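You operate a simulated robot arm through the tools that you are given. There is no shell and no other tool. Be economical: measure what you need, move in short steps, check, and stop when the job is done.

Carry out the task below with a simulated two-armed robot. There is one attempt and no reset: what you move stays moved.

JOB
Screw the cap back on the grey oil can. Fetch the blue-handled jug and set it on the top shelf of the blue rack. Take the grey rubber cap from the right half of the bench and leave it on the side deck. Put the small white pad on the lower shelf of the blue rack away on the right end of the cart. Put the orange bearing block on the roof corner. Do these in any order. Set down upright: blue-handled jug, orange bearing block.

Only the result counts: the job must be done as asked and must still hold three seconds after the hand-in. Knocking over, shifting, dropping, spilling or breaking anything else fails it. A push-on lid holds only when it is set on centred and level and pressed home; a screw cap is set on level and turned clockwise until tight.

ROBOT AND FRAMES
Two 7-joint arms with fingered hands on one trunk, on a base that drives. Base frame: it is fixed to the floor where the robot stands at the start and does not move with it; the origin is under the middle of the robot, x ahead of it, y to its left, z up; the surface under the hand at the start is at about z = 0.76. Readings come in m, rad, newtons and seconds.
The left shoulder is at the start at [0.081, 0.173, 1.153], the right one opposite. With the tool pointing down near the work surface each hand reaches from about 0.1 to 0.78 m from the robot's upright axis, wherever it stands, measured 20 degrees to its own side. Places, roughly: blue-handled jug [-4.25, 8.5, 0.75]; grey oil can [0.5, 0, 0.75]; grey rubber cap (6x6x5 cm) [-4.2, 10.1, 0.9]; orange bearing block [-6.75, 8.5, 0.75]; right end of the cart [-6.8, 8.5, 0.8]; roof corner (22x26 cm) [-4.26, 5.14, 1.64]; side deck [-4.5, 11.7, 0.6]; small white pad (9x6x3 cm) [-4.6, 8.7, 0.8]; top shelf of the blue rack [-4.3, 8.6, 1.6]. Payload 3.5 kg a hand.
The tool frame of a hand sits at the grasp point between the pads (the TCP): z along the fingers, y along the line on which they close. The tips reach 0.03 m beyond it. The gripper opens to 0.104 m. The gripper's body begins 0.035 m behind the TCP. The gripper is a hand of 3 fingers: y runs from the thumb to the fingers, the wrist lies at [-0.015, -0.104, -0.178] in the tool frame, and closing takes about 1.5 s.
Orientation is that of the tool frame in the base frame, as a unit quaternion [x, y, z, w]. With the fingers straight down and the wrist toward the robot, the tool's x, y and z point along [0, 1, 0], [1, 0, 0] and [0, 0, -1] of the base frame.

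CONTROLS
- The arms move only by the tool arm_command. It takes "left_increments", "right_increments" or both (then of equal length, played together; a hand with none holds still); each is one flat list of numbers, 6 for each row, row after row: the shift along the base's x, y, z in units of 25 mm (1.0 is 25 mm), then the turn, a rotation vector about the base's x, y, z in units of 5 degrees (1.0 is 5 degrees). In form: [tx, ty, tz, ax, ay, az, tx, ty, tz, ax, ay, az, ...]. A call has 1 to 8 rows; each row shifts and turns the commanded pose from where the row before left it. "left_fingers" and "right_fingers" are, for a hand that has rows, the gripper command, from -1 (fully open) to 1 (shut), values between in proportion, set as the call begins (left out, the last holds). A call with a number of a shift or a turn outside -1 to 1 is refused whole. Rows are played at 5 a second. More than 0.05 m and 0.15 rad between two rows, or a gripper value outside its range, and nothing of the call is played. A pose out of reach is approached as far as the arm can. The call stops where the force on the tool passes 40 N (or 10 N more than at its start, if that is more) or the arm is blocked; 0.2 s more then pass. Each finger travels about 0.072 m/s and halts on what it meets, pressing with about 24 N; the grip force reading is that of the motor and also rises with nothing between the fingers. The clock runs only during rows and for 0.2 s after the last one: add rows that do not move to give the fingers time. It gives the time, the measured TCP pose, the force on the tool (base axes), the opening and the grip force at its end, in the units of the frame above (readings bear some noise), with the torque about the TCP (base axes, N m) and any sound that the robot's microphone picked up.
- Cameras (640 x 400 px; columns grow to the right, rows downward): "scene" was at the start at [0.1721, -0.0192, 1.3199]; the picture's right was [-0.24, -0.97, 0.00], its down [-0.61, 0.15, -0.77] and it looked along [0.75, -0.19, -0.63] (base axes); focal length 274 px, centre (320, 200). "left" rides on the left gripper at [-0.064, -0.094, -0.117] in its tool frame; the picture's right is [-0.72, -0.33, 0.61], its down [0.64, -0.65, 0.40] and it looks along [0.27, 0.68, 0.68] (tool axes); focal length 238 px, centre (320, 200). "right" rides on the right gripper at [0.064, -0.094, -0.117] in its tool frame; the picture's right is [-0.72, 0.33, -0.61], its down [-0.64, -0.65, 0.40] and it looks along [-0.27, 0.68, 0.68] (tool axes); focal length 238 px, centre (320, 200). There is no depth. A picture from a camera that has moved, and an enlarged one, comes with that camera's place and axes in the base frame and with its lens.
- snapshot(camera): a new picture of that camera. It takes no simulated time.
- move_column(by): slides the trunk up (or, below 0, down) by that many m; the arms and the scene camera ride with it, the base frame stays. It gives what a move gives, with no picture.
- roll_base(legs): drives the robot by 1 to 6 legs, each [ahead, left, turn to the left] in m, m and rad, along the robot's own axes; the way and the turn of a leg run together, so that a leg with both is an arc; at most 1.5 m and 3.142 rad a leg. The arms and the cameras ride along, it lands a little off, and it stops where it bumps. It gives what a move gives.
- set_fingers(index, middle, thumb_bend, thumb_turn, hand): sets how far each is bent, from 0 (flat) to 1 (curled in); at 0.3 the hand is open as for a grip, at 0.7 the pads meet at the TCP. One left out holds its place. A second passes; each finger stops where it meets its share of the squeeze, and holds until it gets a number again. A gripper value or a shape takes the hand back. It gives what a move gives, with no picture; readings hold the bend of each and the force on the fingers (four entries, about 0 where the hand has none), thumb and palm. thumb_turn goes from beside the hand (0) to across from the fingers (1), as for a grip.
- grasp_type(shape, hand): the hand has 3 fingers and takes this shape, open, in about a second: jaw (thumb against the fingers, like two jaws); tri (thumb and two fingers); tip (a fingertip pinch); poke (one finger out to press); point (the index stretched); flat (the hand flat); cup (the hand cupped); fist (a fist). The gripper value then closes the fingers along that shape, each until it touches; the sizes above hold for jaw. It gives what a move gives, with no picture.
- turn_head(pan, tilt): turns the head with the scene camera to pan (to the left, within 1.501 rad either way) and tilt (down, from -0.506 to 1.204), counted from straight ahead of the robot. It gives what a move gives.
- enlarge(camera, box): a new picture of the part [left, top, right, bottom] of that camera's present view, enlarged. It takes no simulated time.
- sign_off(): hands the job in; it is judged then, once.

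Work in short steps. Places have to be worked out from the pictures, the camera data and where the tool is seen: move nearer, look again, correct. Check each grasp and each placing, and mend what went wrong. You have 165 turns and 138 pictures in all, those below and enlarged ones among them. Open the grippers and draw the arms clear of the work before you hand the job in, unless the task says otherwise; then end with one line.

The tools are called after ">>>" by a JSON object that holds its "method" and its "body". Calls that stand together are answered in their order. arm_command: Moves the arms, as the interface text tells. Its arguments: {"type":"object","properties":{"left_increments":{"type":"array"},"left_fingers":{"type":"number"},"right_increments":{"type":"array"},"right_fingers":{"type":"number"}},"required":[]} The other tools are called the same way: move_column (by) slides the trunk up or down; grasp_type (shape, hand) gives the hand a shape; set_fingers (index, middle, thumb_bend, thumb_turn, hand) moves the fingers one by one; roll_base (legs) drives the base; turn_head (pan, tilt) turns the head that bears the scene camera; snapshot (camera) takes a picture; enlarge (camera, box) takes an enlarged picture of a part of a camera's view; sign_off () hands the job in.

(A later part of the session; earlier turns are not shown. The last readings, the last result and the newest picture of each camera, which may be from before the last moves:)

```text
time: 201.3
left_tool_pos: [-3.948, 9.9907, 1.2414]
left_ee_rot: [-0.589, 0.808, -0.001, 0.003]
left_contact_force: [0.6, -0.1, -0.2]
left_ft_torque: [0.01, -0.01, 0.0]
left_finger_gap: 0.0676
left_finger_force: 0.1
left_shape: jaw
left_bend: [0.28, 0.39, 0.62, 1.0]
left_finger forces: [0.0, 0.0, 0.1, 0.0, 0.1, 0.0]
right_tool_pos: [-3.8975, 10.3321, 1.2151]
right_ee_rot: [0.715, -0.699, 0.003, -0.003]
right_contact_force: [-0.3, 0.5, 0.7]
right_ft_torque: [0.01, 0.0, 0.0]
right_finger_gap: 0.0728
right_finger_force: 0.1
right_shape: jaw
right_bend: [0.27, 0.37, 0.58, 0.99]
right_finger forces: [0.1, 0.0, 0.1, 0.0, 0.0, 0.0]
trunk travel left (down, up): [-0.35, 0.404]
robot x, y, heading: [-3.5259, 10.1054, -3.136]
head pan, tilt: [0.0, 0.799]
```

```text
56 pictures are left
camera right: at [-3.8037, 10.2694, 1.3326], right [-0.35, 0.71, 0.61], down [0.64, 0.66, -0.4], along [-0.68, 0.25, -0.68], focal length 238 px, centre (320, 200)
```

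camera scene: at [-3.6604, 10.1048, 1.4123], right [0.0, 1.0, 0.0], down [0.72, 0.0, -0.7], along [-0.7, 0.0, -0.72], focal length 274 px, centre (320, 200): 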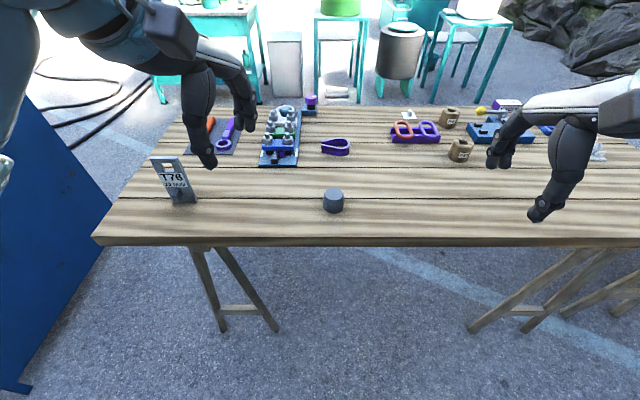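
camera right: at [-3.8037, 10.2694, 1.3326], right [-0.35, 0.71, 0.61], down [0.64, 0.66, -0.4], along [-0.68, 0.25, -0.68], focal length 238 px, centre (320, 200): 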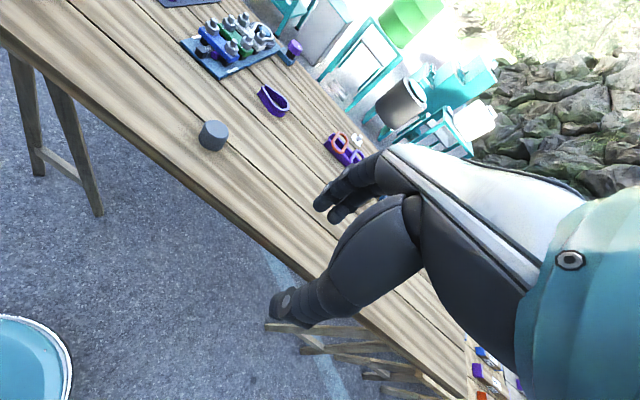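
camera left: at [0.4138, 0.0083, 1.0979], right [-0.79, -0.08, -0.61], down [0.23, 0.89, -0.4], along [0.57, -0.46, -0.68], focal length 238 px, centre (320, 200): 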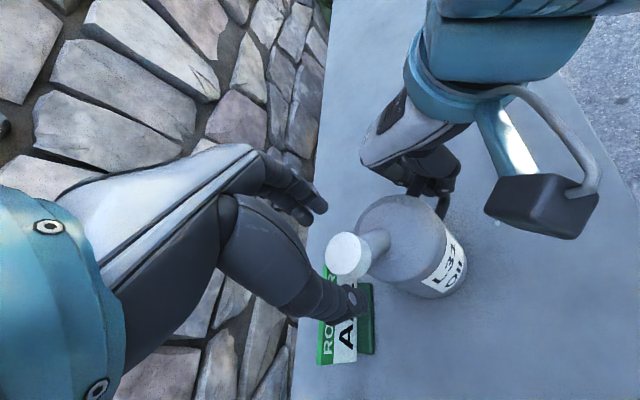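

Grey cap centre at ~[-4.170, 10.139, 0.885]. Bring the right hand above it, moving the left hand aside.

>>> {"method": "arm_command", "body": {"right_increments": [-1, -0.7, -0.5, 0, 0, 0, -1, -0.7, -0.5, 0, 0, 0, -1, -0.7, -0.5, 0, 0, 0, -1, -0.7, -0.5, 0, 0, 0, -1, -0.7, -0.5, 0, 0, 0, -1, -0.7, -0.5, 0, 0, 0, -1, -0.7, -0.5, 0, 0, 0, -1, -0.7, -0.5, 0, 0, 0], "right_fingers": -1, "left_increments": [0, -0.8, 0, 0, 0, 0, 0, -0.8, 0, 0, 0, 0, 0, -0.8, 0, 0, 0, 0, 0, -0.8, 0, 0, 0, 0, 0, -0.8, 0, 0, 0, 0, 0, -0.8, 0, 0, 0, 0, 0, -0.8, 0, 0, 0, 0, 0, -0.8, 0, 0, 0, 0]}}

>>> {"method": "arm_command", "body": {"right_increments": [-0.97, -0.7, -0.6, 0, 0, 0, -0.97, -0.7, -0.6, 0, 0, 0, -0.97, -0.7, -0.6, 0, 0, 0, 0, 0, -1, 0, 0, 0, 0, 0, 0, 0, 0, 0]}}

>>> {"method": "snapshot", "body": {"camera": "right"}}

```text
time: 203.1
left_tool_pos: [-3.9484, 9.8286, 1.2391]
left_ee_rot: [-0.589, 0.808, -0.001, 0.004]
left_contact_force: [-0.3, -0.2, 0.5]
left_ft_torque: [0.02, 0.0, -0.05]
left_finger_gap: 0.0673
left_finger_force: 0.0
left_shape: jaw
left_bend: [0.28, 0.39, 0.62, 1.0]
left_finger forces: [0.1, 0.0, 0.1, 0.0, 0.0, 0.0]
right_tool_pos: [-4.0985, 10.1919, 1.1136]
right_ee_rot: [0.715, -0.699, 0.001, -0.003]
right_contact_force: [0.0, 0.6, 0.4]
right_ft_torque: [0.01, -0.02, 0.03]
right_finger_gap: 0.1037
right_finger_force: 0.1
right_shape: jaw
right_bend: [0.3, 0.3, 0.3, 0.98]
right_finger forces: [0.0, 0.0, 0.0, 0.0, 0.0, 0.1]
trunk travel left (down, up): [-0.35, 0.404]
robot x, y, heading: [-3.531, 10.1039, -3.141]
head pan, tilt: [0.0, 0.799]
```

```text
time: 204.3
left_tool_pos: [-3.948, 9.8302, 1.2397]
left_ee_rot: [-0.589, 0.808, -0.001, 0.005]
left_contact_force: [0.8, 1.0, -0.3]
left_ft_torque: [0.01, 0.0, 0.02]
left_finger_gap: 0.0671
left_finger_force: 0.0
left_shape: jaw
left_bend: [0.28, 0.39, 0.62, 1.0]
left_finger forces: [0.0, 0.0, 0.0, 0.0, 0.0, 0.0]
right_tool_pos: [-4.1714, 10.1392, 1.0448]
right_ee_rot: [0.716, -0.698, 0.002, -0.003]
right_contact_force: [0.3, -0.4, 0.3]
right_ft_torque: [-0.05, 0.0, 0.01]
right_finger_gap: 0.1038
right_finger_force: 0.2
right_shape: jaw
right_bend: [0.3, 0.3, 0.3, 0.98]
right_finger forces: [0.1, 0.0, 0.1, 0.1, 0.0, 0.0]
trunk travel left (down, up): [-0.35, 0.404]
robot x, y, heading: [-3.526, 10.1049, -3.137]
head pan, tilt: [0.0, 0.799]
```

```text
55 pictures are left
camera right: at [-4.0765, 10.0765, 1.1628], right [-0.35, 0.71, 0.61], down [0.64, 0.66, -0.4], along [-0.68, 0.25, -0.68], focal length 238 px, centre (320, 200)
```

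right: 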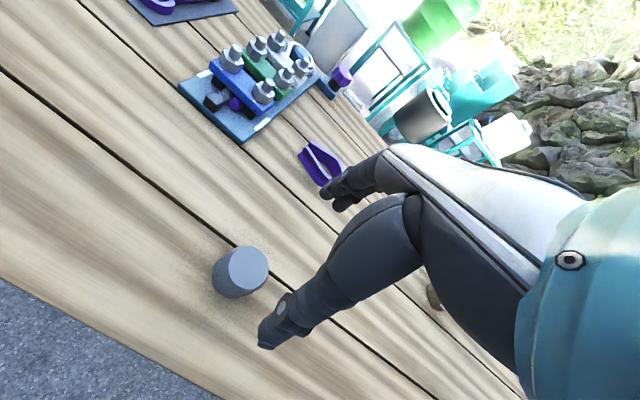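

Aligned (cap at ~[-4.175, 10.137]). Descend to z≈0.90 and grip.

>>> {"method": "arm_command", "body": {"right_increments": [-0.15, -0.1, -1, 0, 0, 0, 0, 0, -1, 0, 0, 0, 0, 0, -1, 0, 0, 0, 0, 0, -1, 0, 0, 0, 0, 0, -1, 0, 0, 0, 0, 0, -0.75, 0, 0, 0]}}

>>> {"method": "arm_command", "body": {"right_increments": [0, 0, 0, 0, 0, 0, 0, 0, 0, 0, 0, 0, 0, 0, 0, 0, 0, 0, 0, 0, 0, 0, 0, 0, 0, 0, 0, 0, 0, 0, 0, 0, 0, 0, 0, 0], "right_fingers": 1}}

>>> {"method": "arm_command", "body": {"right_increments": [0, 0, 0.5, 0, 0, 0, 0, 0, 1, 0, 0, 0, 0, 0, 1, 0, 0, 0, 0, 0, 1, 0, 0, 0, 0, 0, 1, 0, 0, 0, 0, 0, 1, 0, 0, 0, 0, 0, 1, 0, 0, 0]}}

>>> {"method": "snapshot", "body": {"camera": "right"}}

```text
time: 205.7
left_tool_pos: [-3.9468, 9.8318, 1.2396]
left_ee_rot: [-0.589, 0.808, -0.001, 0.004]
left_contact_force: [-0.4, -0.5, 0.1]
left_ft_torque: [-0.04, 0.03, -0.01]
left_finger_gap: 0.067
left_finger_force: 0.1
left_shape: jaw
left_bend: [0.28, 0.39, 0.62, 1.0]
left_finger forces: [0.0, 0.0, 0.1, 0.0, 0.1, 0.0]
right_tool_pos: [-4.1743, 10.1366, 0.9001]
right_ee_rot: [0.715, -0.699, 0.003, -0.003]
right_contact_force: [-0.5, 0.3, 0.3]
right_ft_torque: [0.0, 0.02, 0.01]
right_finger_gap: 0.1035
right_finger_force: 0.0
right_shape: jaw
right_bend: [0.3, 0.3, 0.3, 0.98]
right_finger forces: [0.1, 0.1, 0.0, 0.0, 0.0, 0.0]
trunk travel left (down, up): [-0.35, 0.404]
robot x, y, heading: [-3.5308, 10.1034, -3.136]
head pan, tilt: [0.0, 0.799]
```

```text
time: 207.1
left_tool_pos: [-3.9478, 9.8305, 1.2405]
left_ee_rot: [-0.589, 0.808, -0.001, 0.003]
left_contact_force: [-0.1, 0.2, 0.2]
left_ft_torque: [-0.02, -0.02, 0.0]
left_finger_gap: 0.0673
left_finger_force: 0.0
left_shape: jaw
left_bend: [0.28, 0.39, 0.62, 1.0]
left_finger forces: [0.1, 0.0, 0.1, 0.0, 0.0, 0.0]
right_tool_pos: [-4.174, 10.1369, 0.901]
right_ee_rot: [0.715, -0.699, 0.003, -0.004]
right_contact_force: [0.5, 0.8, -0.5]
right_ft_torque: [0.02, 0.0, 0.02]
right_finger_gap: 0.0448
right_finger_force: 24.2
right_shape: jaw
right_bend: [0.74, 0.48, 0.72, 1.0]
right_finger forces: [11.9, 8.5, 0.0, 0.1, 21.3, 0.1]
trunk travel left (down, up): [-0.35, 0.404]
robot x, y, heading: [-3.5268, 10.1005, -3.139]
head pan, tilt: [0.0, 0.799]
```

```text
time: 208.7
left_tool_pos: [-3.9475, 9.8297, 1.2418]
left_ee_rot: [-0.589, 0.808, -0.002, 0.003]
left_contact_force: [0.1, 1.2, 0.3]
left_ft_torque: [-0.03, 0.02, 0.0]
left_finger_gap: 0.0671
left_finger_force: 0.0
left_shape: jaw
left_bend: [0.28, 0.39, 0.62, 1.0]
left_finger forces: [0.1, 0.0, 0.0, 0.1, 0.0, 0.1]
right_tool_pos: [-4.1744, 10.1364, 1.0642]
right_ee_rot: [0.716, -0.699, 0.003, -0.003]
right_contact_force: [0.2, -0.1, -0.4]
right_ft_torque: [0.01, 0.01, 0.02]
right_finger_gap: 0.0448
right_finger_force: 23.9
right_shape: jaw
right_bend: [0.74, 0.48, 0.72, 1.0]
right_finger forces: [12.1, 8.4, 0.1, 0.1, 21.3, 0.0]
trunk travel left (down, up): [-0.35, 0.404]
robot x, y, heading: [-3.5302, 10.1019, -3.142]
head pan, tilt: [0.0, 0.799]
```

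```text
54 pictures are left
camera right: at [-4.0799, 10.0739, 1.1817], right [-0.35, 0.71, 0.61], down [0.64, 0.66, -0.4], along [-0.68, 0.25, -0.68], focal length 238 px, centre (320, 200)
```

right: 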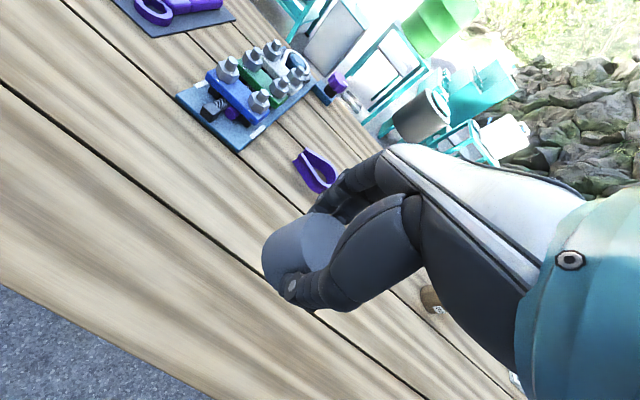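

The cap is held. Raise it, back off a bit, and move north 0.9 m while watching the deck side.

>>> {"method": "arm_command", "body": {"right_increments": [0.8, 0, 1, 0, 0, 0, 0.8, 0, 1, 0, 0, 0, 0.8, 0, 1, 0, 0, 0, 0.8, 0.5, 1, 0, 0, 0, 0.8, 0.5, 0, 0, 0, 0, 0.8, 0.5, 0, 0, 0, 0]}}

>>> {"method": "roll_base", "body": {"legs": [[-0.15, -0.2, 0], [0, -0.8, 0]]}}

>>> {"method": "turn_head", "body": {"pan": -0.4, "tilt": 0.7}}

>>> {"method": "snapshot", "body": {"camera": "scene"}}

```text
time: 210.1
left_tool_pos: [-3.9482, 9.831, 1.2409]
left_ee_rot: [-0.589, 0.808, -0.001, 0.003]
left_contact_force: [0.7, -0.5, 0.5]
left_ft_torque: [-0.01, 0.0, 0.04]
left_finger_gap: 0.0674
left_finger_force: 0.0
left_shape: jaw
left_bend: [0.28, 0.39, 0.62, 1.0]
left_finger forces: [0.0, 0.1, 0.0, 0.0, 0.0, 0.0]
right_tool_pos: [-4.0533, 10.1739, 1.1641]
right_ee_rot: [0.715, -0.699, 0.003, -0.003]
right_contact_force: [0.0, -0.8, -0.2]
right_ft_torque: [0.01, -0.02, 0.02]
right_finger_gap: 0.0446
right_finger_force: 24.1
right_shape: jaw
right_bend: [0.74, 0.48, 0.72, 1.0]
right_finger forces: [12.1, 8.6, 0.1, 0.0, 21.3, 0.1]
trunk travel left (down, up): [-0.35, 0.404]
robot x, y, heading: [-3.5273, 10.1065, -3.137]
head pan, tilt: [0.0, 0.799]
```

```text
time: 215.8
left_tool_pos: [-3.8012, 10.8205, 1.2405]
left_ee_rot: [-0.591, 0.807, -0.001, 0.003]
left_contact_force: [-0.4, -0.8, 0.8]
left_ft_torque: [0.0, 0.0, 0.0]
left_finger_gap: 0.0673
left_finger_force: 0.0
left_shape: jaw
left_bend: [0.28, 0.39, 0.62, 1.0]
left_finger forces: [0.0, 0.0, 0.0, 0.1, 0.1, 0.0]
right_tool_pos: [-3.9079, 11.1628, 1.1626]
right_ee_rot: [0.716, -0.698, 0.003, -0.003]
right_contact_force: [0.3, -1.0, -0.2]
right_ft_torque: [-0.04, 0.01, 0.01]
right_finger_gap: 0.0446
right_finger_force: 23.5
right_shape: jaw
right_bend: [0.74, 0.48, 0.72, 1.0]
right_finger forces: [12.0, 8.5, 0.0, 0.0, 21.3, 0.0]
trunk travel left (down, up): [-0.35, 0.404]
robot x, y, heading: [-3.3791, 11.0966, -3.136]
head pan, tilt: [0.0, 0.799]
```

```text
time: 216.7
left_tool_pos: [-3.8015, 10.8199, 1.241]
left_ee_rot: [-0.591, 0.807, -0.002, 0.003]
left_contact_force: [0.3, -0.1, 0.0]
left_ft_torque: [0.0, -0.01, -0.02]
left_finger_gap: 0.0672
left_finger_force: 0.1
left_shape: jaw
left_bend: [0.28, 0.39, 0.62, 1.0]
left_finger forces: [0.1, 0.0, 0.0, 0.0, 0.0, 0.1]
right_tool_pos: [-3.9089, 11.1637, 1.1645]
right_ee_rot: [0.717, -0.697, 0.003, -0.003]
right_contact_force: [-0.3, 0.3, -0.5]
right_ft_torque: [0.01, -0.02, 0.0]
right_finger_gap: 0.0445
right_finger_force: 24.1
right_shape: jaw
right_bend: [0.74, 0.48, 0.72, 1.0]
right_finger forces: [11.9, 8.5, 0.1, 0.1, 21.2, 0.1]
trunk travel left (down, up): [-0.35, 0.404]
robot x, y, heading: [-3.3795, 11.0955, -3.136]
head pan, tilt: [-0.4, 0.7]
```

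```text
53 pictures are left
camera scene: at [-3.5125, 11.1286, 1.4205], right [0.38, 0.92, 0.0], down [0.6, -0.25, -0.76], along [-0.71, 0.29, -0.64], focal length 274 px, centre (320, 200)
```

scene: 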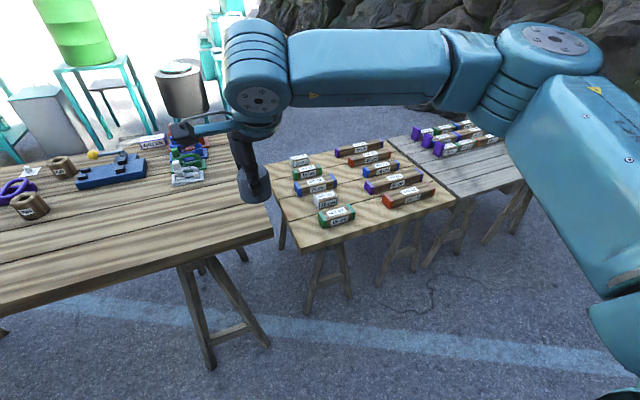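

The side deck is the lower wooden table at ~[-4.4, 11.6], occupied by labelled blocks. I'll enlarge to find a free spot.

>>> {"method": "enlarge", "body": {"camera": "scene", "box": [260, 120, 480, 260]}}

```text
2.86 times, centred on (370, 190) of scene
camera zoom: at [-3.5125, 11.1286, 1.4205], right [0.38, 0.92, 0.0], down [0.6, -0.25, -0.76], along [-0.71, 0.29, -0.64], focal length 783 px, centre (177, 229)
```

zoom: 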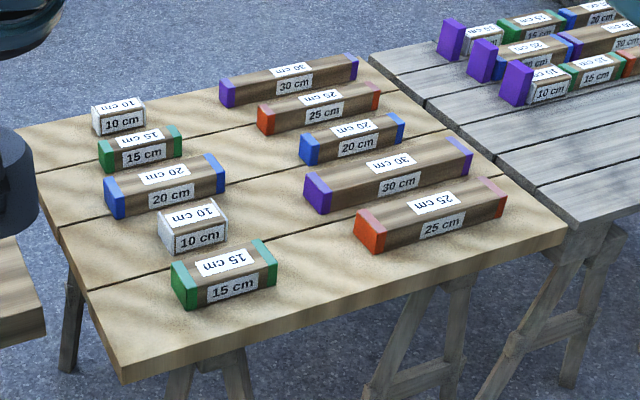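

A free spot sits at the front middle (zoom (325,287)), ~[-4.2, 11.64]. Drive there and lower the trunk, then look with the right camera.

>>> {"method": "roll_base", "body": {"legs": [[0.25, -0.45, 0]]}}

>>> {"method": "move_column", "body": {"by": -0.2}}

>>> {"method": "turn_head", "body": {"pan": -0.1, "tilt": 0.85}}

>>> {"method": "snapshot", "body": {"camera": "scene"}}

>>> {"method": "snapshot", "body": {"camera": "right"}}

```text
time: 219.7
left_tool_pos: [-4.0516, 11.2657, 1.2391]
left_ee_rot: [-0.592, 0.806, 0.0, 0.003]
left_contact_force: [-0.7, 0.8, -0.5]
left_ft_torque: [-0.05, 0.03, 0.03]
left_finger_gap: 0.0673
left_finger_force: 0.0
left_shape: jaw
left_bend: [0.28, 0.39, 0.62, 1.0]
left_finger forces: [0.0, 0.1, 0.1, 0.0, 0.0, 0.1]
right_tool_pos: [-4.1614, 11.6085, 1.1633]
right_ee_rot: [0.717, -0.697, 0.003, -0.003]
right_contact_force: [-0.4, 0.5, -0.8]
right_ft_torque: [0.0, -0.02, -0.03]
right_finger_gap: 0.0446
right_finger_force: 23.4
right_shape: jaw
right_bend: [0.74, 0.48, 0.72, 1.0]
right_finger forces: [11.9, 8.6, 0.1, 0.1, 21.3, 0.0]
trunk travel left (down, up): [-0.35, 0.404]
robot x, y, heading: [-3.6366, 11.5403, -3.13]
head pan, tilt: [-0.4, 0.7]
```

```text
time: 221.8
left_tool_pos: [-4.0517, 11.2667, 1.0407]
left_ee_rot: [-0.592, 0.806, 0.0, 0.002]
left_contact_force: [0.0, 0.6, 0.3]
left_ft_torque: [-0.03, 0.01, -0.01]
left_finger_gap: 0.0673
left_finger_force: 0.1
left_shape: jaw
left_bend: [0.28, 0.39, 0.62, 1.0]
left_finger forces: [0.0, 0.0, 0.0, 0.1, 0.0, 0.0]
right_tool_pos: [-4.1608, 11.6079, 0.9644]
right_ee_rot: [0.718, -0.696, 0.003, -0.002]
right_contact_force: [0.9, -0.1, -1.0]
right_ft_torque: [-0.01, 0.02, -0.01]
right_finger_gap: 0.0445
right_finger_force: 23.8
right_shape: jaw
right_bend: [0.74, 0.48, 0.72, 1.0]
right_finger forces: [12.0, 8.6, 0.1, 0.0, 21.3, 0.0]
trunk travel left (down, up): [-0.15, 0.604]
robot x, y, heading: [-3.6288, 11.5448, -3.133]
head pan, tilt: [-0.4, 0.7]
```

```text
time: 222.6
left_tool_pos: [-4.0523, 11.2661, 1.04]
left_ee_rot: [-0.592, 0.806, -0.002, 0.003]
left_contact_force: [0.0, -0.7, -0.4]
left_ft_torque: [0.0, 0.0, -0.02]
left_finger_gap: 0.0672
left_finger_force: 0.0
left_shape: jaw
left_bend: [0.28, 0.39, 0.62, 1.0]
left_finger forces: [0.1, 0.0, 0.1, 0.0, 0.0, 0.0]
right_tool_pos: [-4.1618, 11.6083, 0.9632]
right_ee_rot: [0.718, -0.696, 0.003, -0.003]
right_contact_force: [-0.4, 0.1, -0.2]
right_ft_torque: [0.0, 0.0, 0.0]
right_finger_gap: 0.0443
right_finger_force: 23.8
right_shape: jaw
right_bend: [0.74, 0.48, 0.72, 1.0]
right_finger forces: [12.0, 8.6, 0.0, 0.1, 21.3, 0.0]
trunk travel left (down, up): [-0.15, 0.604]
robot x, y, heading: [-3.6377, 11.5414, -3.131]
head pan, tilt: [-0.099, 0.85]
```

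```text
51 pictures are left
camera scene: at [-3.8503, 11.549, 1.2028], right [0.09, 1.0, 0.0], down [0.75, -0.07, -0.66], along [-0.66, 0.06, -0.75], focal length 274 px, centre (320, 200)
```

scene: 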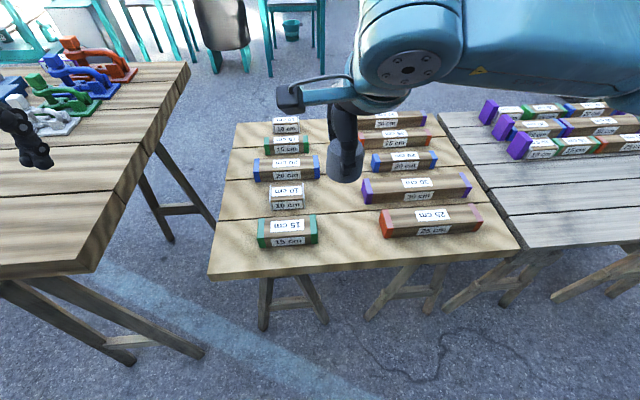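

```text
50 pictures are left
camera right: at [-4.0662, 11.5467, 1.0814], right [-0.35, 0.71, 0.61], down [0.64, 0.66, -0.4], along [-0.69, 0.25, -0.68], focal length 238 px, centre (320, 200)
```

right: 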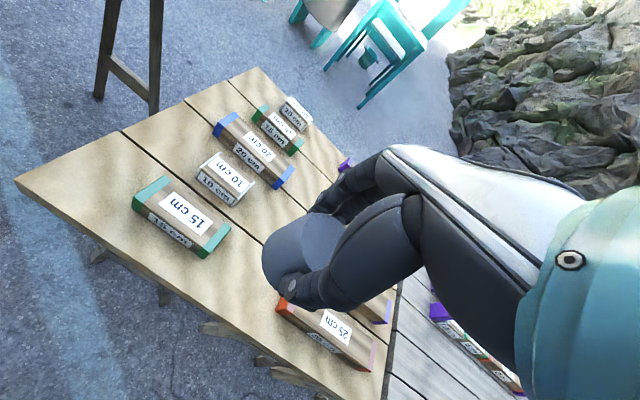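

Surface z ≈ 0.607; the free lane is y 11.575–11.74. I'll place at [-4.23, 11.655], descending gently.

>>> {"method": "arm_command", "body": {"right_increments": [-0.34, 0.23, -1, 0, 0, 0, -0.34, 0.23, -1, 0, 0, 0, -0.34, 0.23, -1, 0, 0, 0, -0.34, 0.23, -1, 0, 0, 0, -0.34, 0.23, -1, 0, 0, 0, -0.34, 0.23, -1, 0, 0, 0, -0.34, 0.23, -1, 0, 0, 0, -0.34, 0.23, -1, 0, 0, 0]}}

>>> {"method": "arm_command", "body": {"right_increments": [0, 0, -1, 0, 0, 0, 0, 0, -1, 0, 0, 0, 0, 0, -1, 0, 0, 0, 0, 0, -0.6, 0, 0, 0, 0, 0, 0, 0, 0, 0]}}

>>> {"method": "snapshot", "body": {"camera": "right"}}

```text
time: 224.4
left_tool_pos: [-4.0524, 11.2646, 1.0395]
left_ee_rot: [-0.592, 0.806, -0.001, 0.003]
left_contact_force: [0.0, -1.3, -0.3]
left_ft_torque: [0.02, -0.01, -0.02]
left_finger_gap: 0.0674
left_finger_force: 0.1
left_shape: jaw
left_bend: [0.28, 0.39, 0.62, 1.0]
left_finger forces: [0.0, 0.0, 0.0, 0.0, 0.0, 0.0]
right_tool_pos: [-4.2299, 11.6549, 0.7627]
right_ee_rot: [0.718, -0.696, 0.002, -0.004]
right_contact_force: [0.7, -0.3, -0.5]
right_ft_torque: [0.05, 0.03, 0.02]
right_finger_gap: 0.0445
right_finger_force: 24.0
right_shape: jaw
right_bend: [0.74, 0.48, 0.72, 1.0]
right_finger forces: [12.3, 8.7, 0.1, 0.0, 21.1, 0.0]
trunk travel left (down, up): [-0.15, 0.604]
robot x, y, heading: [-3.6336, 11.5439, -3.128]
head pan, tilt: [-0.099, 0.85]
```

```text
time: 225.6
left_tool_pos: [-4.0512, 11.2653, 1.0406]
left_ee_rot: [-0.592, 0.806, -0.001, 0.003]
left_contact_force: [-0.2, 0.3, -0.3]
left_ft_torque: [-0.01, -0.03, 0.02]
left_finger_gap: 0.0674
left_finger_force: 0.0
left_shape: jaw
left_bend: [0.28, 0.39, 0.62, 1.0]
left_finger forces: [0.0, 0.0, 0.1, 0.0, 0.0, 0.0]
right_tool_pos: [-4.2285, 11.6545, 0.6723]
right_ee_rot: [0.719, -0.695, 0.003, -0.004]
right_contact_force: [-0.6, 0.5, -0.6]
right_ft_torque: [0.04, -0.01, 0.01]
right_finger_gap: 0.0445
right_finger_force: 23.7
right_shape: jaw
right_bend: [0.74, 0.48, 0.72, 1.0]
right_finger forces: [12.3, 8.8, 0.1, 0.1, 21.3, 0.0]
trunk travel left (down, up): [-0.15, 0.604]
robot x, y, heading: [-3.6337, 11.5428, -3.132]
head pan, tilt: [-0.099, 0.85]
```

```text
49 pictures are left
camera right: at [-4.1341, 11.5932, 0.7911], right [-0.35, 0.71, 0.61], down [0.64, 0.66, -0.4], along [-0.69, 0.25, -0.68], focal length 238 px, centre (320, 200)
```

right: 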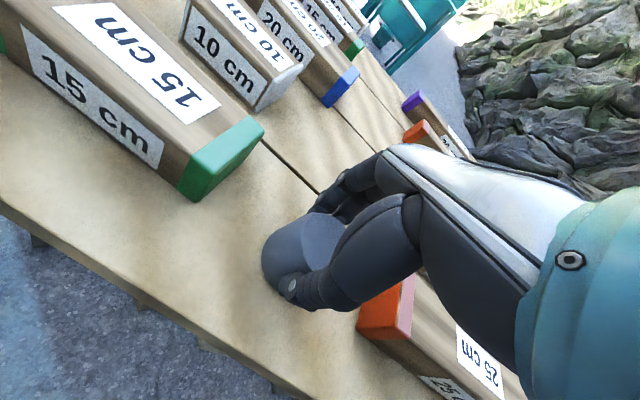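

The lane is clear on both sides. I'll lower in small steps until contact.

>>> {"method": "arm_command", "body": {"right_increments": [0, 0, -0.3, 0, 0, 0, 0, 0, -0.3, 0, 0, 0, 0, 0, -0.2, 0, 0, 0, 0, 0, 0, 0, 0, 0]}}

```text
time: 226.3
left_tool_pos: [-4.05, 11.2667, 1.0413]
left_ee_rot: [-0.591, 0.807, -0.001, 0.002]
left_contact_force: [0.5, -0.6, 0.3]
left_ft_torque: [0.01, -0.04, 0.03]
left_finger_gap: 0.067
left_finger_force: 0.1
left_shape: jaw
left_bend: [0.28, 0.39, 0.62, 1.0]
left_finger forces: [0.0, 0.0, 0.0, 0.0, 0.0, 0.1]
right_tool_pos: [-4.2322, 11.6518, 0.6669]
right_ee_rot: [0.718, -0.696, -0.001, 0.006]
right_contact_force: [10.1, 3.8, 25.3]
right_ft_torque: [0.15, -0.71, -0.04]
right_finger_gap: 0.0459
right_finger_force: 23.8
right_shape: jaw
right_bend: [0.75, 0.49, 0.72, 1.0]
right_finger forces: [10.4, 7.8, 0.0, 0.0, 28.9, 0.0]
trunk travel left (down, up): [-0.15, 0.604]
robot x, y, heading: [-3.6313, 11.5427, -3.134]
head pan, tilt: [-0.099, 0.85]
stopped in row 3 (right hand): the force on the tool passed its limit at 44 N (the readings are from after the stop); the commanded pose is now the measured one
```

Contact. Ease up a hair, open, and withdraw upward.

>>> {"method": "arm_command", "body": {"right_increments": [0, 0, 0.12, 0, 0, 0, 0, 0, 0, 0, 0, 0]}}

>>> {"method": "arm_command", "body": {"right_increments": [0, 0, 0, 0, 0, 0, 0, 0, 0, 0, 0, 0, 0, 0, 0, 0, 0, 0, 0, 0, 0, 0, 0, 0, 0, 0, 0, 0, 0, 0], "right_fingers": -0.8}}

>>> {"method": "arm_command", "body": {"right_increments": [0, 0, 0.5, 0, 0, 0, 0, 0, 1, 0, 0, 0, 0, 0, 1, 0, 0, 0, 0, 0, 1, 0, 0, 0, 0, 0, 1, 0, 0, 0, 0, 0, 1, 0, 0, 0, 0, 0, 1, 0, 0, 0, 0, 0, 1, 0, 0, 0]}}

>>> {"method": "snapshot", "body": {"camera": "right"}}

```text
time: 226.9
left_tool_pos: [-4.0493, 11.2656, 1.0402]
left_ee_rot: [-0.592, 0.806, 0.0, 0.002]
left_contact_force: [0.1, 0.9, -0.2]
left_ft_torque: [-0.01, 0.0, 0.0]
left_finger_gap: 0.0675
left_finger_force: 0.0
left_shape: jaw
left_bend: [0.28, 0.39, 0.62, 1.0]
left_finger forces: [0.0, 0.1, 0.0, 0.1, 0.1, 0.0]
right_tool_pos: [-4.2328, 11.6537, 0.6676]
right_ee_rot: [0.719, -0.695, -0.001, 0.004]
right_contact_force: [3.4, 1.3, 20.2]
right_ft_torque: [0.13, -0.43, -0.07]
right_finger_gap: 0.046
right_finger_force: 23.3
right_shape: jaw
right_bend: [0.75, 0.49, 0.72, 1.0]
right_finger forces: [12.5, 8.8, 0.1, 0.1, 25.7, 0.0]
trunk travel left (down, up): [-0.15, 0.604]
robot x, y, heading: [-3.6349, 11.5381, -3.127]
head pan, tilt: [-0.099, 0.85]
```

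```text
time: 228.1
left_tool_pos: [-4.0522, 11.2659, 1.039]
left_ee_rot: [-0.592, 0.806, -0.001, 0.004]
left_contact_force: [-0.2, 0.1, -0.2]
left_ft_torque: [0.01, 0.01, -0.02]
left_finger_gap: 0.0671
left_finger_force: 0.0
left_shape: jaw
left_bend: [0.28, 0.39, 0.62, 1.0]
left_finger forces: [0.0, 0.1, 0.1, 0.0, 0.0, 0.0]
right_tool_pos: [-4.2331, 11.6543, 0.6668]
right_ee_rot: [0.717, -0.697, 0.0, 0.002]
right_contact_force: [-0.1, 0.3, 1.3]
right_ft_torque: [0.02, -0.01, 0.0]
right_finger_gap: 0.0938
right_finger_force: 0.1
right_shape: jaw
right_bend: [0.29, 0.32, 0.36, 0.98]
right_finger forces: [0.0, 0.0, 0.1, 0.1, 0.1, 0.0]
trunk travel left (down, up): [-0.15, 0.604]
robot x, y, heading: [-3.6356, 11.5401, -3.133]
head pan, tilt: [-0.099, 0.85]
```

```text
time: 229.9
left_tool_pos: [-4.0519, 11.2654, 1.0407]
left_ee_rot: [-0.592, 0.806, -0.001, 0.004]
left_contact_force: [-0.7, -0.4, 0.5]
left_ft_torque: [0.03, -0.01, 0.0]
left_finger_gap: 0.067
left_finger_force: 0.0
left_shape: jaw
left_bend: [0.28, 0.39, 0.62, 1.0]
left_finger forces: [0.0, 0.0, 0.0, 0.1, 0.0, 0.0]
right_tool_pos: [-4.2333, 11.6534, 0.8545]
right_ee_rot: [0.718, -0.696, 0.001, 0.002]
right_contact_force: [0.0, -0.6, 0.3]
right_ft_torque: [0.02, 0.01, -0.04]
right_finger_gap: 0.0937
right_finger_force: 0.0
right_shape: jaw
right_bend: [0.29, 0.32, 0.35, 0.98]
right_finger forces: [0.1, 0.0, 0.0, 0.1, 0.0, 0.0]
trunk travel left (down, up): [-0.15, 0.604]
robot x, y, heading: [-3.6329, 11.5432, -3.13]
head pan, tilt: [-0.099, 0.85]
```

```text
48 pictures are left
camera right: at [-4.1363, 11.5925, 0.9699], right [-0.35, 0.71, 0.61], down [0.63, 0.66, -0.41], along [-0.69, 0.24, -0.68], focal length 238 px, centre (320, 200)
```

right: 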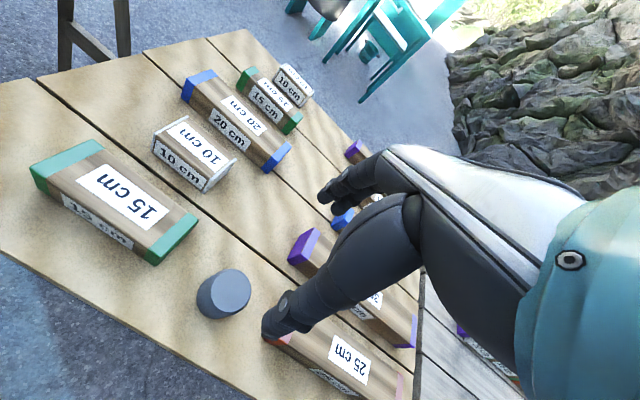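

The cap stands on the deck. Now I'll pull the right hand in, raise the trunk, and drive south toward the rack aisle, then face north.

>>> {"method": "arm_command", "body": {"right_increments": [1, 0.2, 0.8, 0, 0, 0, 1, 0.2, 0.8, 0, 0, 0, 1, 0.2, 0.8, 0, 0, 0, 1, 0.2, 0.8, 0, 0, 0, 1, 0.2, 0.8, 0, 0, 0, 1, 0.2, 0, 0, 0, 0, 1, 0.2, 0, 0, 0, 0, 1, 0.2, 0, 0, 0, 0], "left_increments": [0.4, 0.3, 0, 0, 0, 0, 0.4, 0.3, 0, 0, 0, 0, 0.4, 0.3, 0, 0, 0, 0, 0.4, 0.3, 0, 0, 0, 0, 0.4, 0.3, 0, 0, 0, 0, 0.4, 0.3, 0, 0, 0, 0, 0.4, 0.3, 0, 0, 0, 0, 0.4, 0.3, 0, 0, 0, 0]}}

>>> {"method": "move_column", "body": {"by": 0.3}}

>>> {"method": "roll_base", "body": {"legs": [[-0.55, 0, 0], [0, 1.2, 0], [0, 1.0, 0], [0, 0, -1.58], [-1.45, 0, 0]]}}

>>> {"method": "turn_head", "body": {"pan": 1.2, "tilt": 0.35}}

>>> {"method": "snapshot", "body": {"camera": "scene"}}

```text
time: 231.7
left_tool_pos: [-3.9863, 11.3232, 1.057]
left_ee_rot: [-0.592, 0.806, 0.0, 0.004]
left_contact_force: [-0.8, 0.2, -0.5]
left_ft_torque: [0.02, 0.01, -0.01]
left_finger_gap: 0.0674
left_finger_force: 0.1
left_shape: jaw
left_bend: [0.28, 0.39, 0.62, 1.0]
left_finger forces: [0.0, 0.1, 0.1, 0.0, 0.0, 0.0]
left hand out of reach, approached as far as the arm can: row 6, 7, 8
right_tool_pos: [-4.0599, 11.6823, 0.966]
right_ee_rot: [0.718, -0.696, 0.0, 0.003]
right_contact_force: [0.6, -0.8, 0.3]
right_ft_torque: [-0.04, 0.02, 0.0]
right_finger_gap: 0.0934
right_finger_force: 0.1
right_shape: jaw
right_bend: [0.29, 0.32, 0.35, 0.98]
right_finger forces: [0.0, 0.0, 0.0, 0.0, 0.0, 0.0]
right hand out of reach, approached as far as the arm can: row 7, 8
trunk travel left (down, up): [-0.15, 0.604]
robot x, y, heading: [-3.6327, 11.5423, -3.129]
head pan, tilt: [-0.099, 0.85]
```

```text
time: 234.7
left_tool_pos: [-3.9863, 11.3233, 1.3591]
left_ee_rot: [-0.592, 0.806, 0.0, 0.003]
left_contact_force: [0.4, -0.2, -0.4]
left_ft_torque: [0.0, -0.01, -0.01]
left_finger_gap: 0.0673
left_finger_force: 0.0
left_shape: jaw
left_bend: [0.28, 0.39, 0.62, 1.0]
left_finger forces: [0.1, 0.1, 0.0, 0.1, 0.1, 0.0]
right_tool_pos: [-4.0606, 11.6829, 1.2654]
right_ee_rot: [0.717, -0.697, 0.001, 0.003]
right_contact_force: [0.4, -0.3, 1.4]
right_ft_torque: [-0.02, 0.0, 0.0]
right_finger_gap: 0.0936
right_finger_force: 0.1
right_shape: jaw
right_bend: [0.29, 0.32, 0.35, 0.98]
right_finger forces: [0.0, 0.0, 0.0, 0.0, 0.1, 0.0]
trunk travel left (down, up): [-0.45, 0.304]
robot x, y, heading: [-3.6349, 11.5373, -3.136]
head pan, tilt: [-0.099, 0.85]
```

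```text
time: 259.1
left_tool_pos: [-3.2611, 8.2465, 1.3586]
left_ee_rot: [0.161, 0.987, -0.002, 0.001]
left_contact_force: [0.4, 0.0, 0.6]
left_ft_torque: [0.04, -0.02, 0.03]
left_finger_gap: 0.0673
left_finger_force: 0.2
left_shape: jaw
left_bend: [0.28, 0.39, 0.62, 1.0]
left_finger forces: [0.0, 0.1, 0.1, 0.0, 0.1, 0.0]
right_tool_pos: [-2.8991, 8.3124, 1.2663]
right_ee_rot: [-0.006, 1.0, 0.002, -0.001]
right_contact_force: [0.6, 0.2, 0.1]
right_ft_torque: [0.0, -0.02, 0.02]
right_finger_gap: 0.0937
right_finger_force: 0.1
right_shape: jaw
right_bend: [0.29, 0.32, 0.35, 0.98]
right_finger forces: [0.1, 0.1, 0.0, 0.0, 0.0, 0.1]
trunk travel left (down, up): [-0.45, 0.304]
robot x, y, heading: [-3.0499, 7.8883, 1.563]
head pan, tilt: [-0.099, 0.85]
```

```text
time: 260.6
left_tool_pos: [-3.2607, 8.2456, 1.3572]
left_ee_rot: [0.161, 0.987, -0.003, 0.001]
left_contact_force: [0.6, -0.9, -0.2]
left_ft_torque: [-0.01, 0.02, 0.01]
left_finger_gap: 0.0672
left_finger_force: 0.1
left_shape: jaw
left_bend: [0.28, 0.39, 0.62, 1.0]
left_finger forces: [0.0, 0.0, 0.0, 0.1, 0.0, 0.0]
right_tool_pos: [-2.9002, 8.3132, 1.2657]
right_ee_rot: [-0.006, 1.0, 0.001, -0.002]
right_contact_force: [-0.3, 0.2, 0.2]
right_ft_torque: [0.03, -0.02, 0.0]
right_finger_gap: 0.0934
right_finger_force: 0.1
right_shape: jaw
right_bend: [0.29, 0.32, 0.35, 0.98]
right_finger forces: [0.0, 0.0, 0.0, 0.1, 0.1, 0.0]
trunk travel left (down, up): [-0.45, 0.304]
robot x, y, heading: [-3.0509, 7.889, 1.562]
head pan, tilt: [1.201, 0.351]
```

```text
47 pictures are left
camera scene: at [-3.1347, 7.9526, 1.5527], right [0.37, 0.93, 0.0], down [0.32, -0.13, -0.94], along [-0.87, 0.35, -0.34], focal length 274 px, centre (320, 200)
```

scene: 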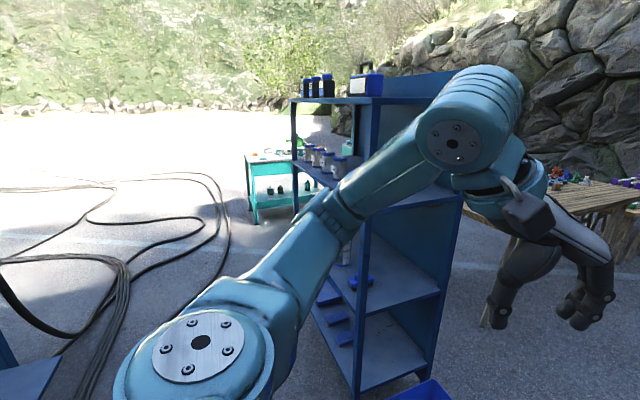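

The rack front is at y ≈ 8.5, spanning x ≈ -5.0…-4.05. Drive left 1.15 m and look straight at the shelves.

>>> {"method": "roll_base", "body": {"legs": [[-0.05, 1.15, 0]]}}

>>> {"method": "turn_head", "body": {"pan": 0.05, "tilt": 0.65}}

>>> {"method": "snapshot", "body": {"camera": "scene"}}

```text
time: 266.4
left_tool_pos: [-4.4032, 8.209, 1.3573]
left_ee_rot: [0.162, 0.987, -0.002, 0.002]
left_contact_force: [0.7, -0.1, 0.3]
left_ft_torque: [-0.04, -0.01, 0.01]
left_finger_gap: 0.0673
left_finger_force: 0.2
left_shape: jaw
left_bend: [0.28, 0.39, 0.62, 1.0]
left_finger forces: [0.0, 0.1, 0.0, 0.1, 0.0, 0.1]
right_tool_pos: [-4.041, 8.2747, 1.2661]
right_ee_rot: [-0.004, 1.0, 0.002, -0.002]
right_contact_force: [-0.5, 0.2, -0.3]
right_ft_torque: [-0.02, -0.01, -0.04]
right_finger_gap: 0.0934
right_finger_force: 0.2
right_shape: jaw
right_bend: [0.29, 0.32, 0.35, 0.98]
right_finger forces: [0.0, 0.1, 0.0, 0.0, 0.1, 0.0]
trunk travel left (down, up): [-0.45, 0.304]
robot x, y, heading: [-4.1924, 7.85, 1.557]
head pan, tilt: [1.201, 0.351]
```

```text
time: 267.8
left_tool_pos: [-4.4015, 8.2092, 1.3587]
left_ee_rot: [0.162, 0.987, -0.003, 0.002]
left_contact_force: [-0.5, 0.5, 0.3]
left_ft_torque: [0.03, -0.01, 0.02]
left_finger_gap: 0.0672
left_finger_force: 0.1
left_shape: jaw
left_bend: [0.28, 0.39, 0.62, 1.0]
left_finger forces: [0.1, 0.1, 0.0, 0.1, 0.0, 0.1]
right_tool_pos: [-4.0412, 8.275, 1.2662]
right_ee_rot: [-0.004, 1.0, 0.002, -0.002]
right_contact_force: [0.9, 0.4, 0.3]
right_ft_torque: [0.0, -0.01, 0.04]
right_finger_gap: 0.0934
right_finger_force: 0.1
right_shape: jaw
right_bend: [0.29, 0.32, 0.35, 0.98]
right_finger forces: [0.0, 0.0, 0.0, 0.0, 0.0, 0.0]
trunk travel left (down, up): [-0.45, 0.304]
robot x, y, heading: [-4.1896, 7.8511, 1.561]
head pan, tilt: [0.051, 0.649]
```

```text
46 pictures are left
camera scene: at [-4.1947, 7.967, 1.5257], right [1.0, 0.04, 0.0], down [0.02, -0.6, -0.8], along [-0.03, 0.8, -0.6], focal length 274 px, centre (320, 200)
```

scene: 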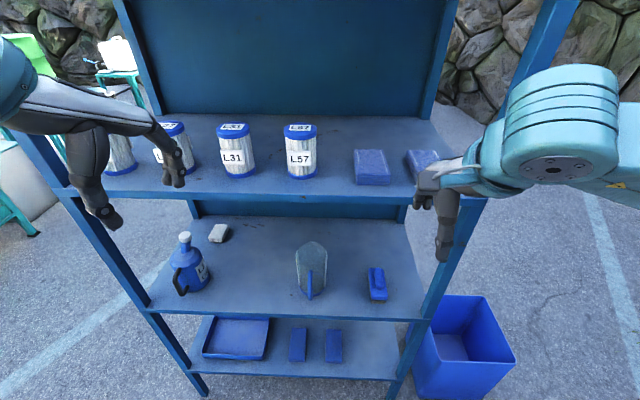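

The jug (glass, blue handle toward me) is at ~[-4.25, 8.5] on the third shelf, the white pad at the back left. Enlarge both.

>>> {"method": "enlarge", "body": {"camera": "scene", "box": [160, 200, 400, 340]}}

>>> {"method": "enlarge", "body": {"camera": "right", "box": [0, 50, 400, 350]}}

```text
2.67 times, centred on (280, 270) of scene
camera zoom: at [-4.1947, 7.967, 1.5257], right [1.0, 0.04, 0.0], down [0.02, -0.6, -0.8], along [-0.03, 0.8, -0.6], focal length 730 px, centre (427, 13)
```

zoom: 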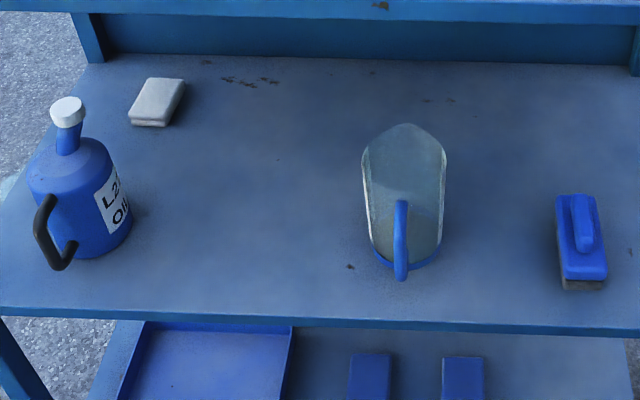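

```text
1.33 times, centred on (200, 200) of right
camera zoom: at [-4.1042, 8.1788, 1.3827], right [0.72, 0.33, 0.61], down [0.64, -0.65, -0.41], along [0.26, 0.69, -0.68], focal length 318 px, centre (480, 200)
```

zoom: 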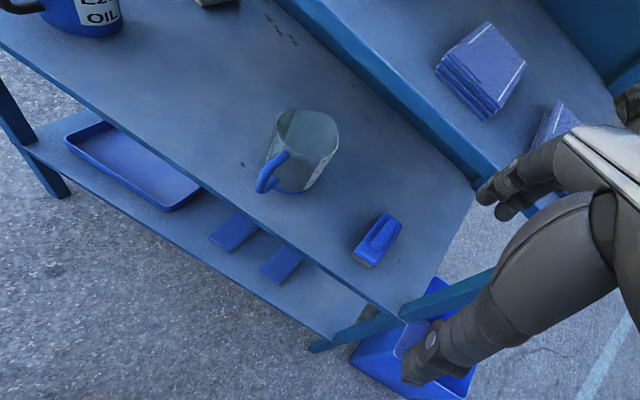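

Plan: grip the jug body across x with the right hand (fingers down, turned 90°), sliding in horizontally so the handle passes between the fingers. First rotate the right hand and lower the trunk, moving the left hand aside.

>>> {"method": "arm_command", "body": {"right_increments": [0, -0.1, 0, 0, 0, 1, 0, -0.1, 0, 0, 0, 1, 0, -0.1, 0, 0, 0, 1, 0, -0.1, 0, 0, 0, 1, 0, -0.1, 0, 0, 0, 1, 0, -0.1, 0, 0, 0, 1, 0, 0, 0, 0, 0, 1, 0, 0, 0, 0, 0, 1], "left_increments": [-0.7, 0, 0, 0, 0, 0, -0.7, 0, 0, 0, 0, 0, -0.7, 0, 0, 0, 0, 0, -0.7, 0, 0, 0, 0, 0, -0.7, 0, 0, 0, 0, 0, -0.7, 0, 0, 0, 0, 0, -0.7, 0, 0, 0, 0, 0, -0.7, 0, 0, 0, 0, 0], "right_fingers": -1}}

>>> {"method": "arm_command", "body": {"right_increments": [0, 0, 0, 0, 0, 1, 0, 0, 0, 0, 0, 1, 0, 0, 0, 0, 0, 1, 0, 0, 0, 0, 0, 1, 0, 0, 0, 0, 0, 1, 0, 0, 0, 0, 0, 1, 0, 0, 0, 0, 0, 1, 0, 0, 0, 0, 0, 1]}}

>>> {"method": "arm_command", "body": {"right_increments": [-0.5, 0, 0, 0, 0, 1, -0.5, 0, 0, 0, 0, 1, 0, 0, 0, 0, 0, 0]}}

>>> {"method": "move_column", "body": {"by": -0.35}}

>>> {"method": "snapshot", "body": {"camera": "scene"}}

>>> {"method": "snapshot", "body": {"camera": "right"}}

```text
time: 269.6
left_tool_pos: [-4.5429, 8.2093, 1.3591]
left_ee_rot: [0.163, 0.987, -0.003, 0.001]
left_contact_force: [0.1, 1.0, 0.0]
left_ft_torque: [-0.01, -0.02, -0.01]
left_finger_gap: 0.067
left_finger_force: 0.1
left_shape: jaw
left_bend: [0.28, 0.39, 0.62, 1.0]
left_finger forces: [0.1, 0.0, 0.1, 0.1, 0.1, 0.0]
right_tool_pos: [-4.0413, 8.2594, 1.2662]
right_ee_rot: [-0.346, 0.938, 0.001, -0.003]
right_contact_force: [0.3, 0.1, 0.2]
right_ft_torque: [-0.01, 0.01, 0.01]
right_finger_gap: 0.1036
right_finger_force: 0.1
right_shape: jaw
right_bend: [0.3, 0.3, 0.3, 0.98]
right_finger forces: [0.1, 0.0, 0.1, 0.0, 0.1, 0.0]
trunk travel left (down, up): [-0.45, 0.304]
robot x, y, heading: [-4.1902, 7.8519, 1.56]
head pan, tilt: [0.051, 0.649]
```

```text
time: 271.4
left_tool_pos: [-4.5432, 8.2097, 1.3579]
left_ee_rot: [0.162, 0.987, -0.003, 0.003]
left_contact_force: [0.4, 0.2, -0.3]
left_ft_torque: [0.0, 0.0, 0.03]
left_finger_gap: 0.067
left_finger_force: 0.1
left_shape: jaw
left_bend: [0.28, 0.39, 0.62, 1.0]
left_finger forces: [0.0, 0.0, 0.0, 0.0, 0.0, 0.0]
right_tool_pos: [-4.0413, 8.2597, 1.2658]
right_ee_rot: [-0.465, 0.885, 0.001, -0.002]
right_contact_force: [0.0, 0.0, -0.7]
right_ft_torque: [0.03, 0.03, 0.04]
right_finger_gap: 0.1038
right_finger_force: 0.0
right_shape: jaw
right_bend: [0.3, 0.3, 0.3, 0.98]
right_finger forces: [0.1, 0.0, 0.0, 0.1, 0.0, 0.0]
right hand out of reach, approached as far as the arm can: row 4, 5, 6, 7, 8
trunk travel left (down, up): [-0.45, 0.304]
robot x, y, heading: [-4.1898, 7.8512, 1.556]
head pan, tilt: [0.051, 0.649]
```

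```text
time: 272.2
left_tool_pos: [-4.5432, 8.2092, 1.3587]
left_ee_rot: [0.162, 0.987, -0.004, 0.002]
left_contact_force: [0.4, -0.1, -0.2]
left_ft_torque: [0.0, -0.01, 0.01]
left_finger_gap: 0.0674
left_finger_force: 0.1
left_shape: jaw
left_bend: [0.28, 0.39, 0.62, 1.0]
left_finger forces: [0.0, 0.1, 0.1, 0.0, 0.0, 0.1]
right_tool_pos: [-4.0473, 8.2593, 1.2657]
right_ee_rot: [-0.484, 0.875, 0.001, -0.003]
right_contact_force: [1.1, -0.3, -0.3]
right_ft_torque: [-0.01, 0.02, -0.01]
right_finger_gap: 0.1036
right_finger_force: 0.1
right_shape: jaw
right_bend: [0.3, 0.3, 0.3, 0.98]
right_finger forces: [0.0, 0.0, 0.0, 0.0, 0.0, 0.0]
right hand out of reach, approached as far as the arm can: row 1, 2
trunk travel left (down, up): [-0.45, 0.304]
robot x, y, heading: [-4.1927, 7.8529, 1.563]
head pan, tilt: [0.051, 0.649]
```

```text
time: 275.6
left_tool_pos: [-4.5421, 8.2081, 1.0089]
left_ee_rot: [0.163, 0.987, -0.004, 0.001]
left_contact_force: [0.8, 1.1, 0.2]
left_ft_torque: [-0.02, -0.01, -0.03]
left_finger_gap: 0.0673
left_finger_force: 0.1
left_shape: jaw
left_bend: [0.28, 0.39, 0.62, 1.0]
left_finger forces: [0.1, 0.1, 0.0, 0.0, 0.0, 0.0]
right_tool_pos: [-4.047, 8.2591, 0.9158]
right_ee_rot: [-0.484, 0.875, 0.001, -0.002]
right_contact_force: [0.4, -0.4, 0.1]
right_ft_torque: [0.0, 0.01, 0.01]
right_finger_gap: 0.1038
right_finger_force: 0.0
right_shape: jaw
right_bend: [0.3, 0.3, 0.3, 0.98]
right_finger forces: [0.0, 0.0, 0.0, 0.0, 0.1, 0.0]
trunk travel left (down, up): [-0.1, 0.654]
robot x, y, heading: [-4.1936, 7.8484, 1.556]
head pan, tilt: [0.051, 0.649]
```

```text
43 pictures are left
camera scene: at [-4.1928, 8.106, 1.1667], right [1.0, 0.04, 0.0], down [0.02, -0.6, -0.8], along [-0.03, 0.8, -0.6], focal length 274 px, centre (320, 200)
```

scene: 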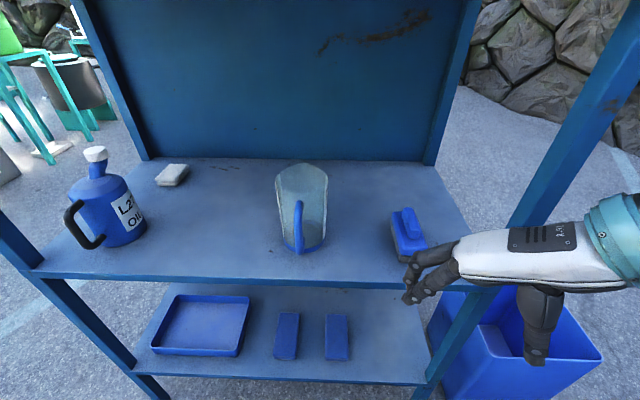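

```text
42 pictures are left
camera right: at [-4.0011, 8.1546, 1.0328], right [0.11, 0.78, 0.61], down [0.89, 0.2, -0.41], along [-0.44, 0.59, -0.68], focal length 238 px, centre (320, 200)
```

right: 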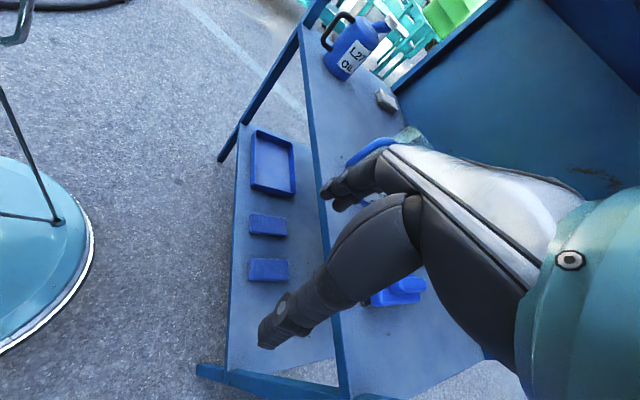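

Triangulation with both scene views puts the jug at [-4.238, 8.495], base z 0.774, rim z 0.916. Move the right hand to a staging pose in front of it at z≈0.90.

>>> {"method": "arm_command", "body": {"right_increments": [-0.86, 0, -0.08, 0, 0, 0, -0.86, 0, -0.08, 0, 0, 0, -0.86, 0, -0.08, 0, 0, 0, -0.86, 0, -0.08, 0, 0, 0, -0.86, 0, -0.08, 0, 0, 0, -0.86, 0, -0.08, 0, 0, 0, -0.86, 0, -0.08, 0, 0, 0, -0.86, 0, -0.08, 0, 0, 0]}}

>>> {"method": "snapshot", "body": {"camera": "right"}}

```text
time: 277.4
left_tool_pos: [-4.5424, 8.2092, 1.0085]
left_ee_rot: [0.162, 0.987, -0.004, 0.003]
left_contact_force: [0.3, -0.1, -0.7]
left_ft_torque: [0.03, 0.0, 0.0]
left_finger_gap: 0.0671
left_finger_force: 0.1
left_shape: jaw
left_bend: [0.28, 0.39, 0.62, 1.0]
left_finger forces: [0.0, 0.0, 0.0, 0.1, 0.0, 0.0]
right_tool_pos: [-4.2184, 8.2602, 0.9003]
right_ee_rot: [-0.484, 0.875, 0.001, -0.003]
right_contact_force: [0.2, 0.3, -0.5]
right_ft_torque: [0.02, 0.0, 0.0]
right_finger_gap: 0.1035
right_finger_force: 0.0
right_shape: jaw
right_bend: [0.3, 0.3, 0.3, 0.98]
right_finger forces: [0.1, 0.0, 0.0, 0.0, 0.0, 0.1]
trunk travel left (down, up): [-0.1, 0.654]
robot x, y, heading: [-4.191, 7.8504, 1.56]
head pan, tilt: [0.051, 0.649]
```

```text
41 pictures are left
camera right: at [-4.1741, 8.1551, 1.0162], right [0.11, 0.78, 0.61], down [0.89, 0.2, -0.41], along [-0.44, 0.59, -0.68], focal length 238 px, centre (320, 200)
```

right: 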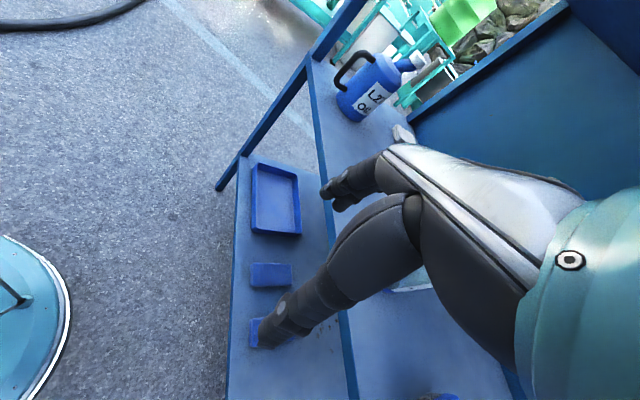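

Now finish the rotation (+32°) at this location.

>>> {"method": "arm_command", "body": {"right_increments": [-0.12, 0.15, 0, 0, 0, 0.92, -0.12, 0.15, 0, 0, 0, 0.92, -0.12, 0.15, 0, 0, 0, 0.92, -0.12, 0.15, 0, 0, 0, 0.92, -0.12, 0.15, 0, 0, 0, 0.92, -0.12, 0.15, 0, 0, 0, 0.92, -0.12, 0.15, 0, 0, 0, 0.92]}}

```text
time: 279.0
left_tool_pos: [-4.5421, 8.2078, 1.0084]
left_ee_rot: [0.162, 0.987, -0.003, 0.003]
left_contact_force: [0.5, 0.9, 0.4]
left_ft_torque: [0.01, -0.03, 0.03]
left_finger_gap: 0.0673
left_finger_force: 0.0
left_shape: jaw
left_bend: [0.28, 0.39, 0.62, 1.0]
left_finger forces: [0.0, 0.1, 0.0, 0.1, 0.0, 0.1]
right_tool_pos: [-4.2375, 8.2828, 0.8984]
right_ee_rot: [-0.68, 0.734, -0.001, -0.004]
right_contact_force: [0.1, -0.2, -0.4]
right_ft_torque: [-0.03, -0.03, 0.01]
right_finger_gap: 0.1037
right_finger_force: 0.1
right_shape: jaw
right_bend: [0.3, 0.3, 0.3, 0.98]
right_finger forces: [0.1, 0.0, 0.1, 0.0, 0.0, 0.0]
right hand out of reach, approached as far as the arm can: row 7
trunk travel left (down, up): [-0.1, 0.654]
robot x, y, heading: [-4.1921, 7.8507, 1.555]
head pan, tilt: [0.051, 0.649]
```

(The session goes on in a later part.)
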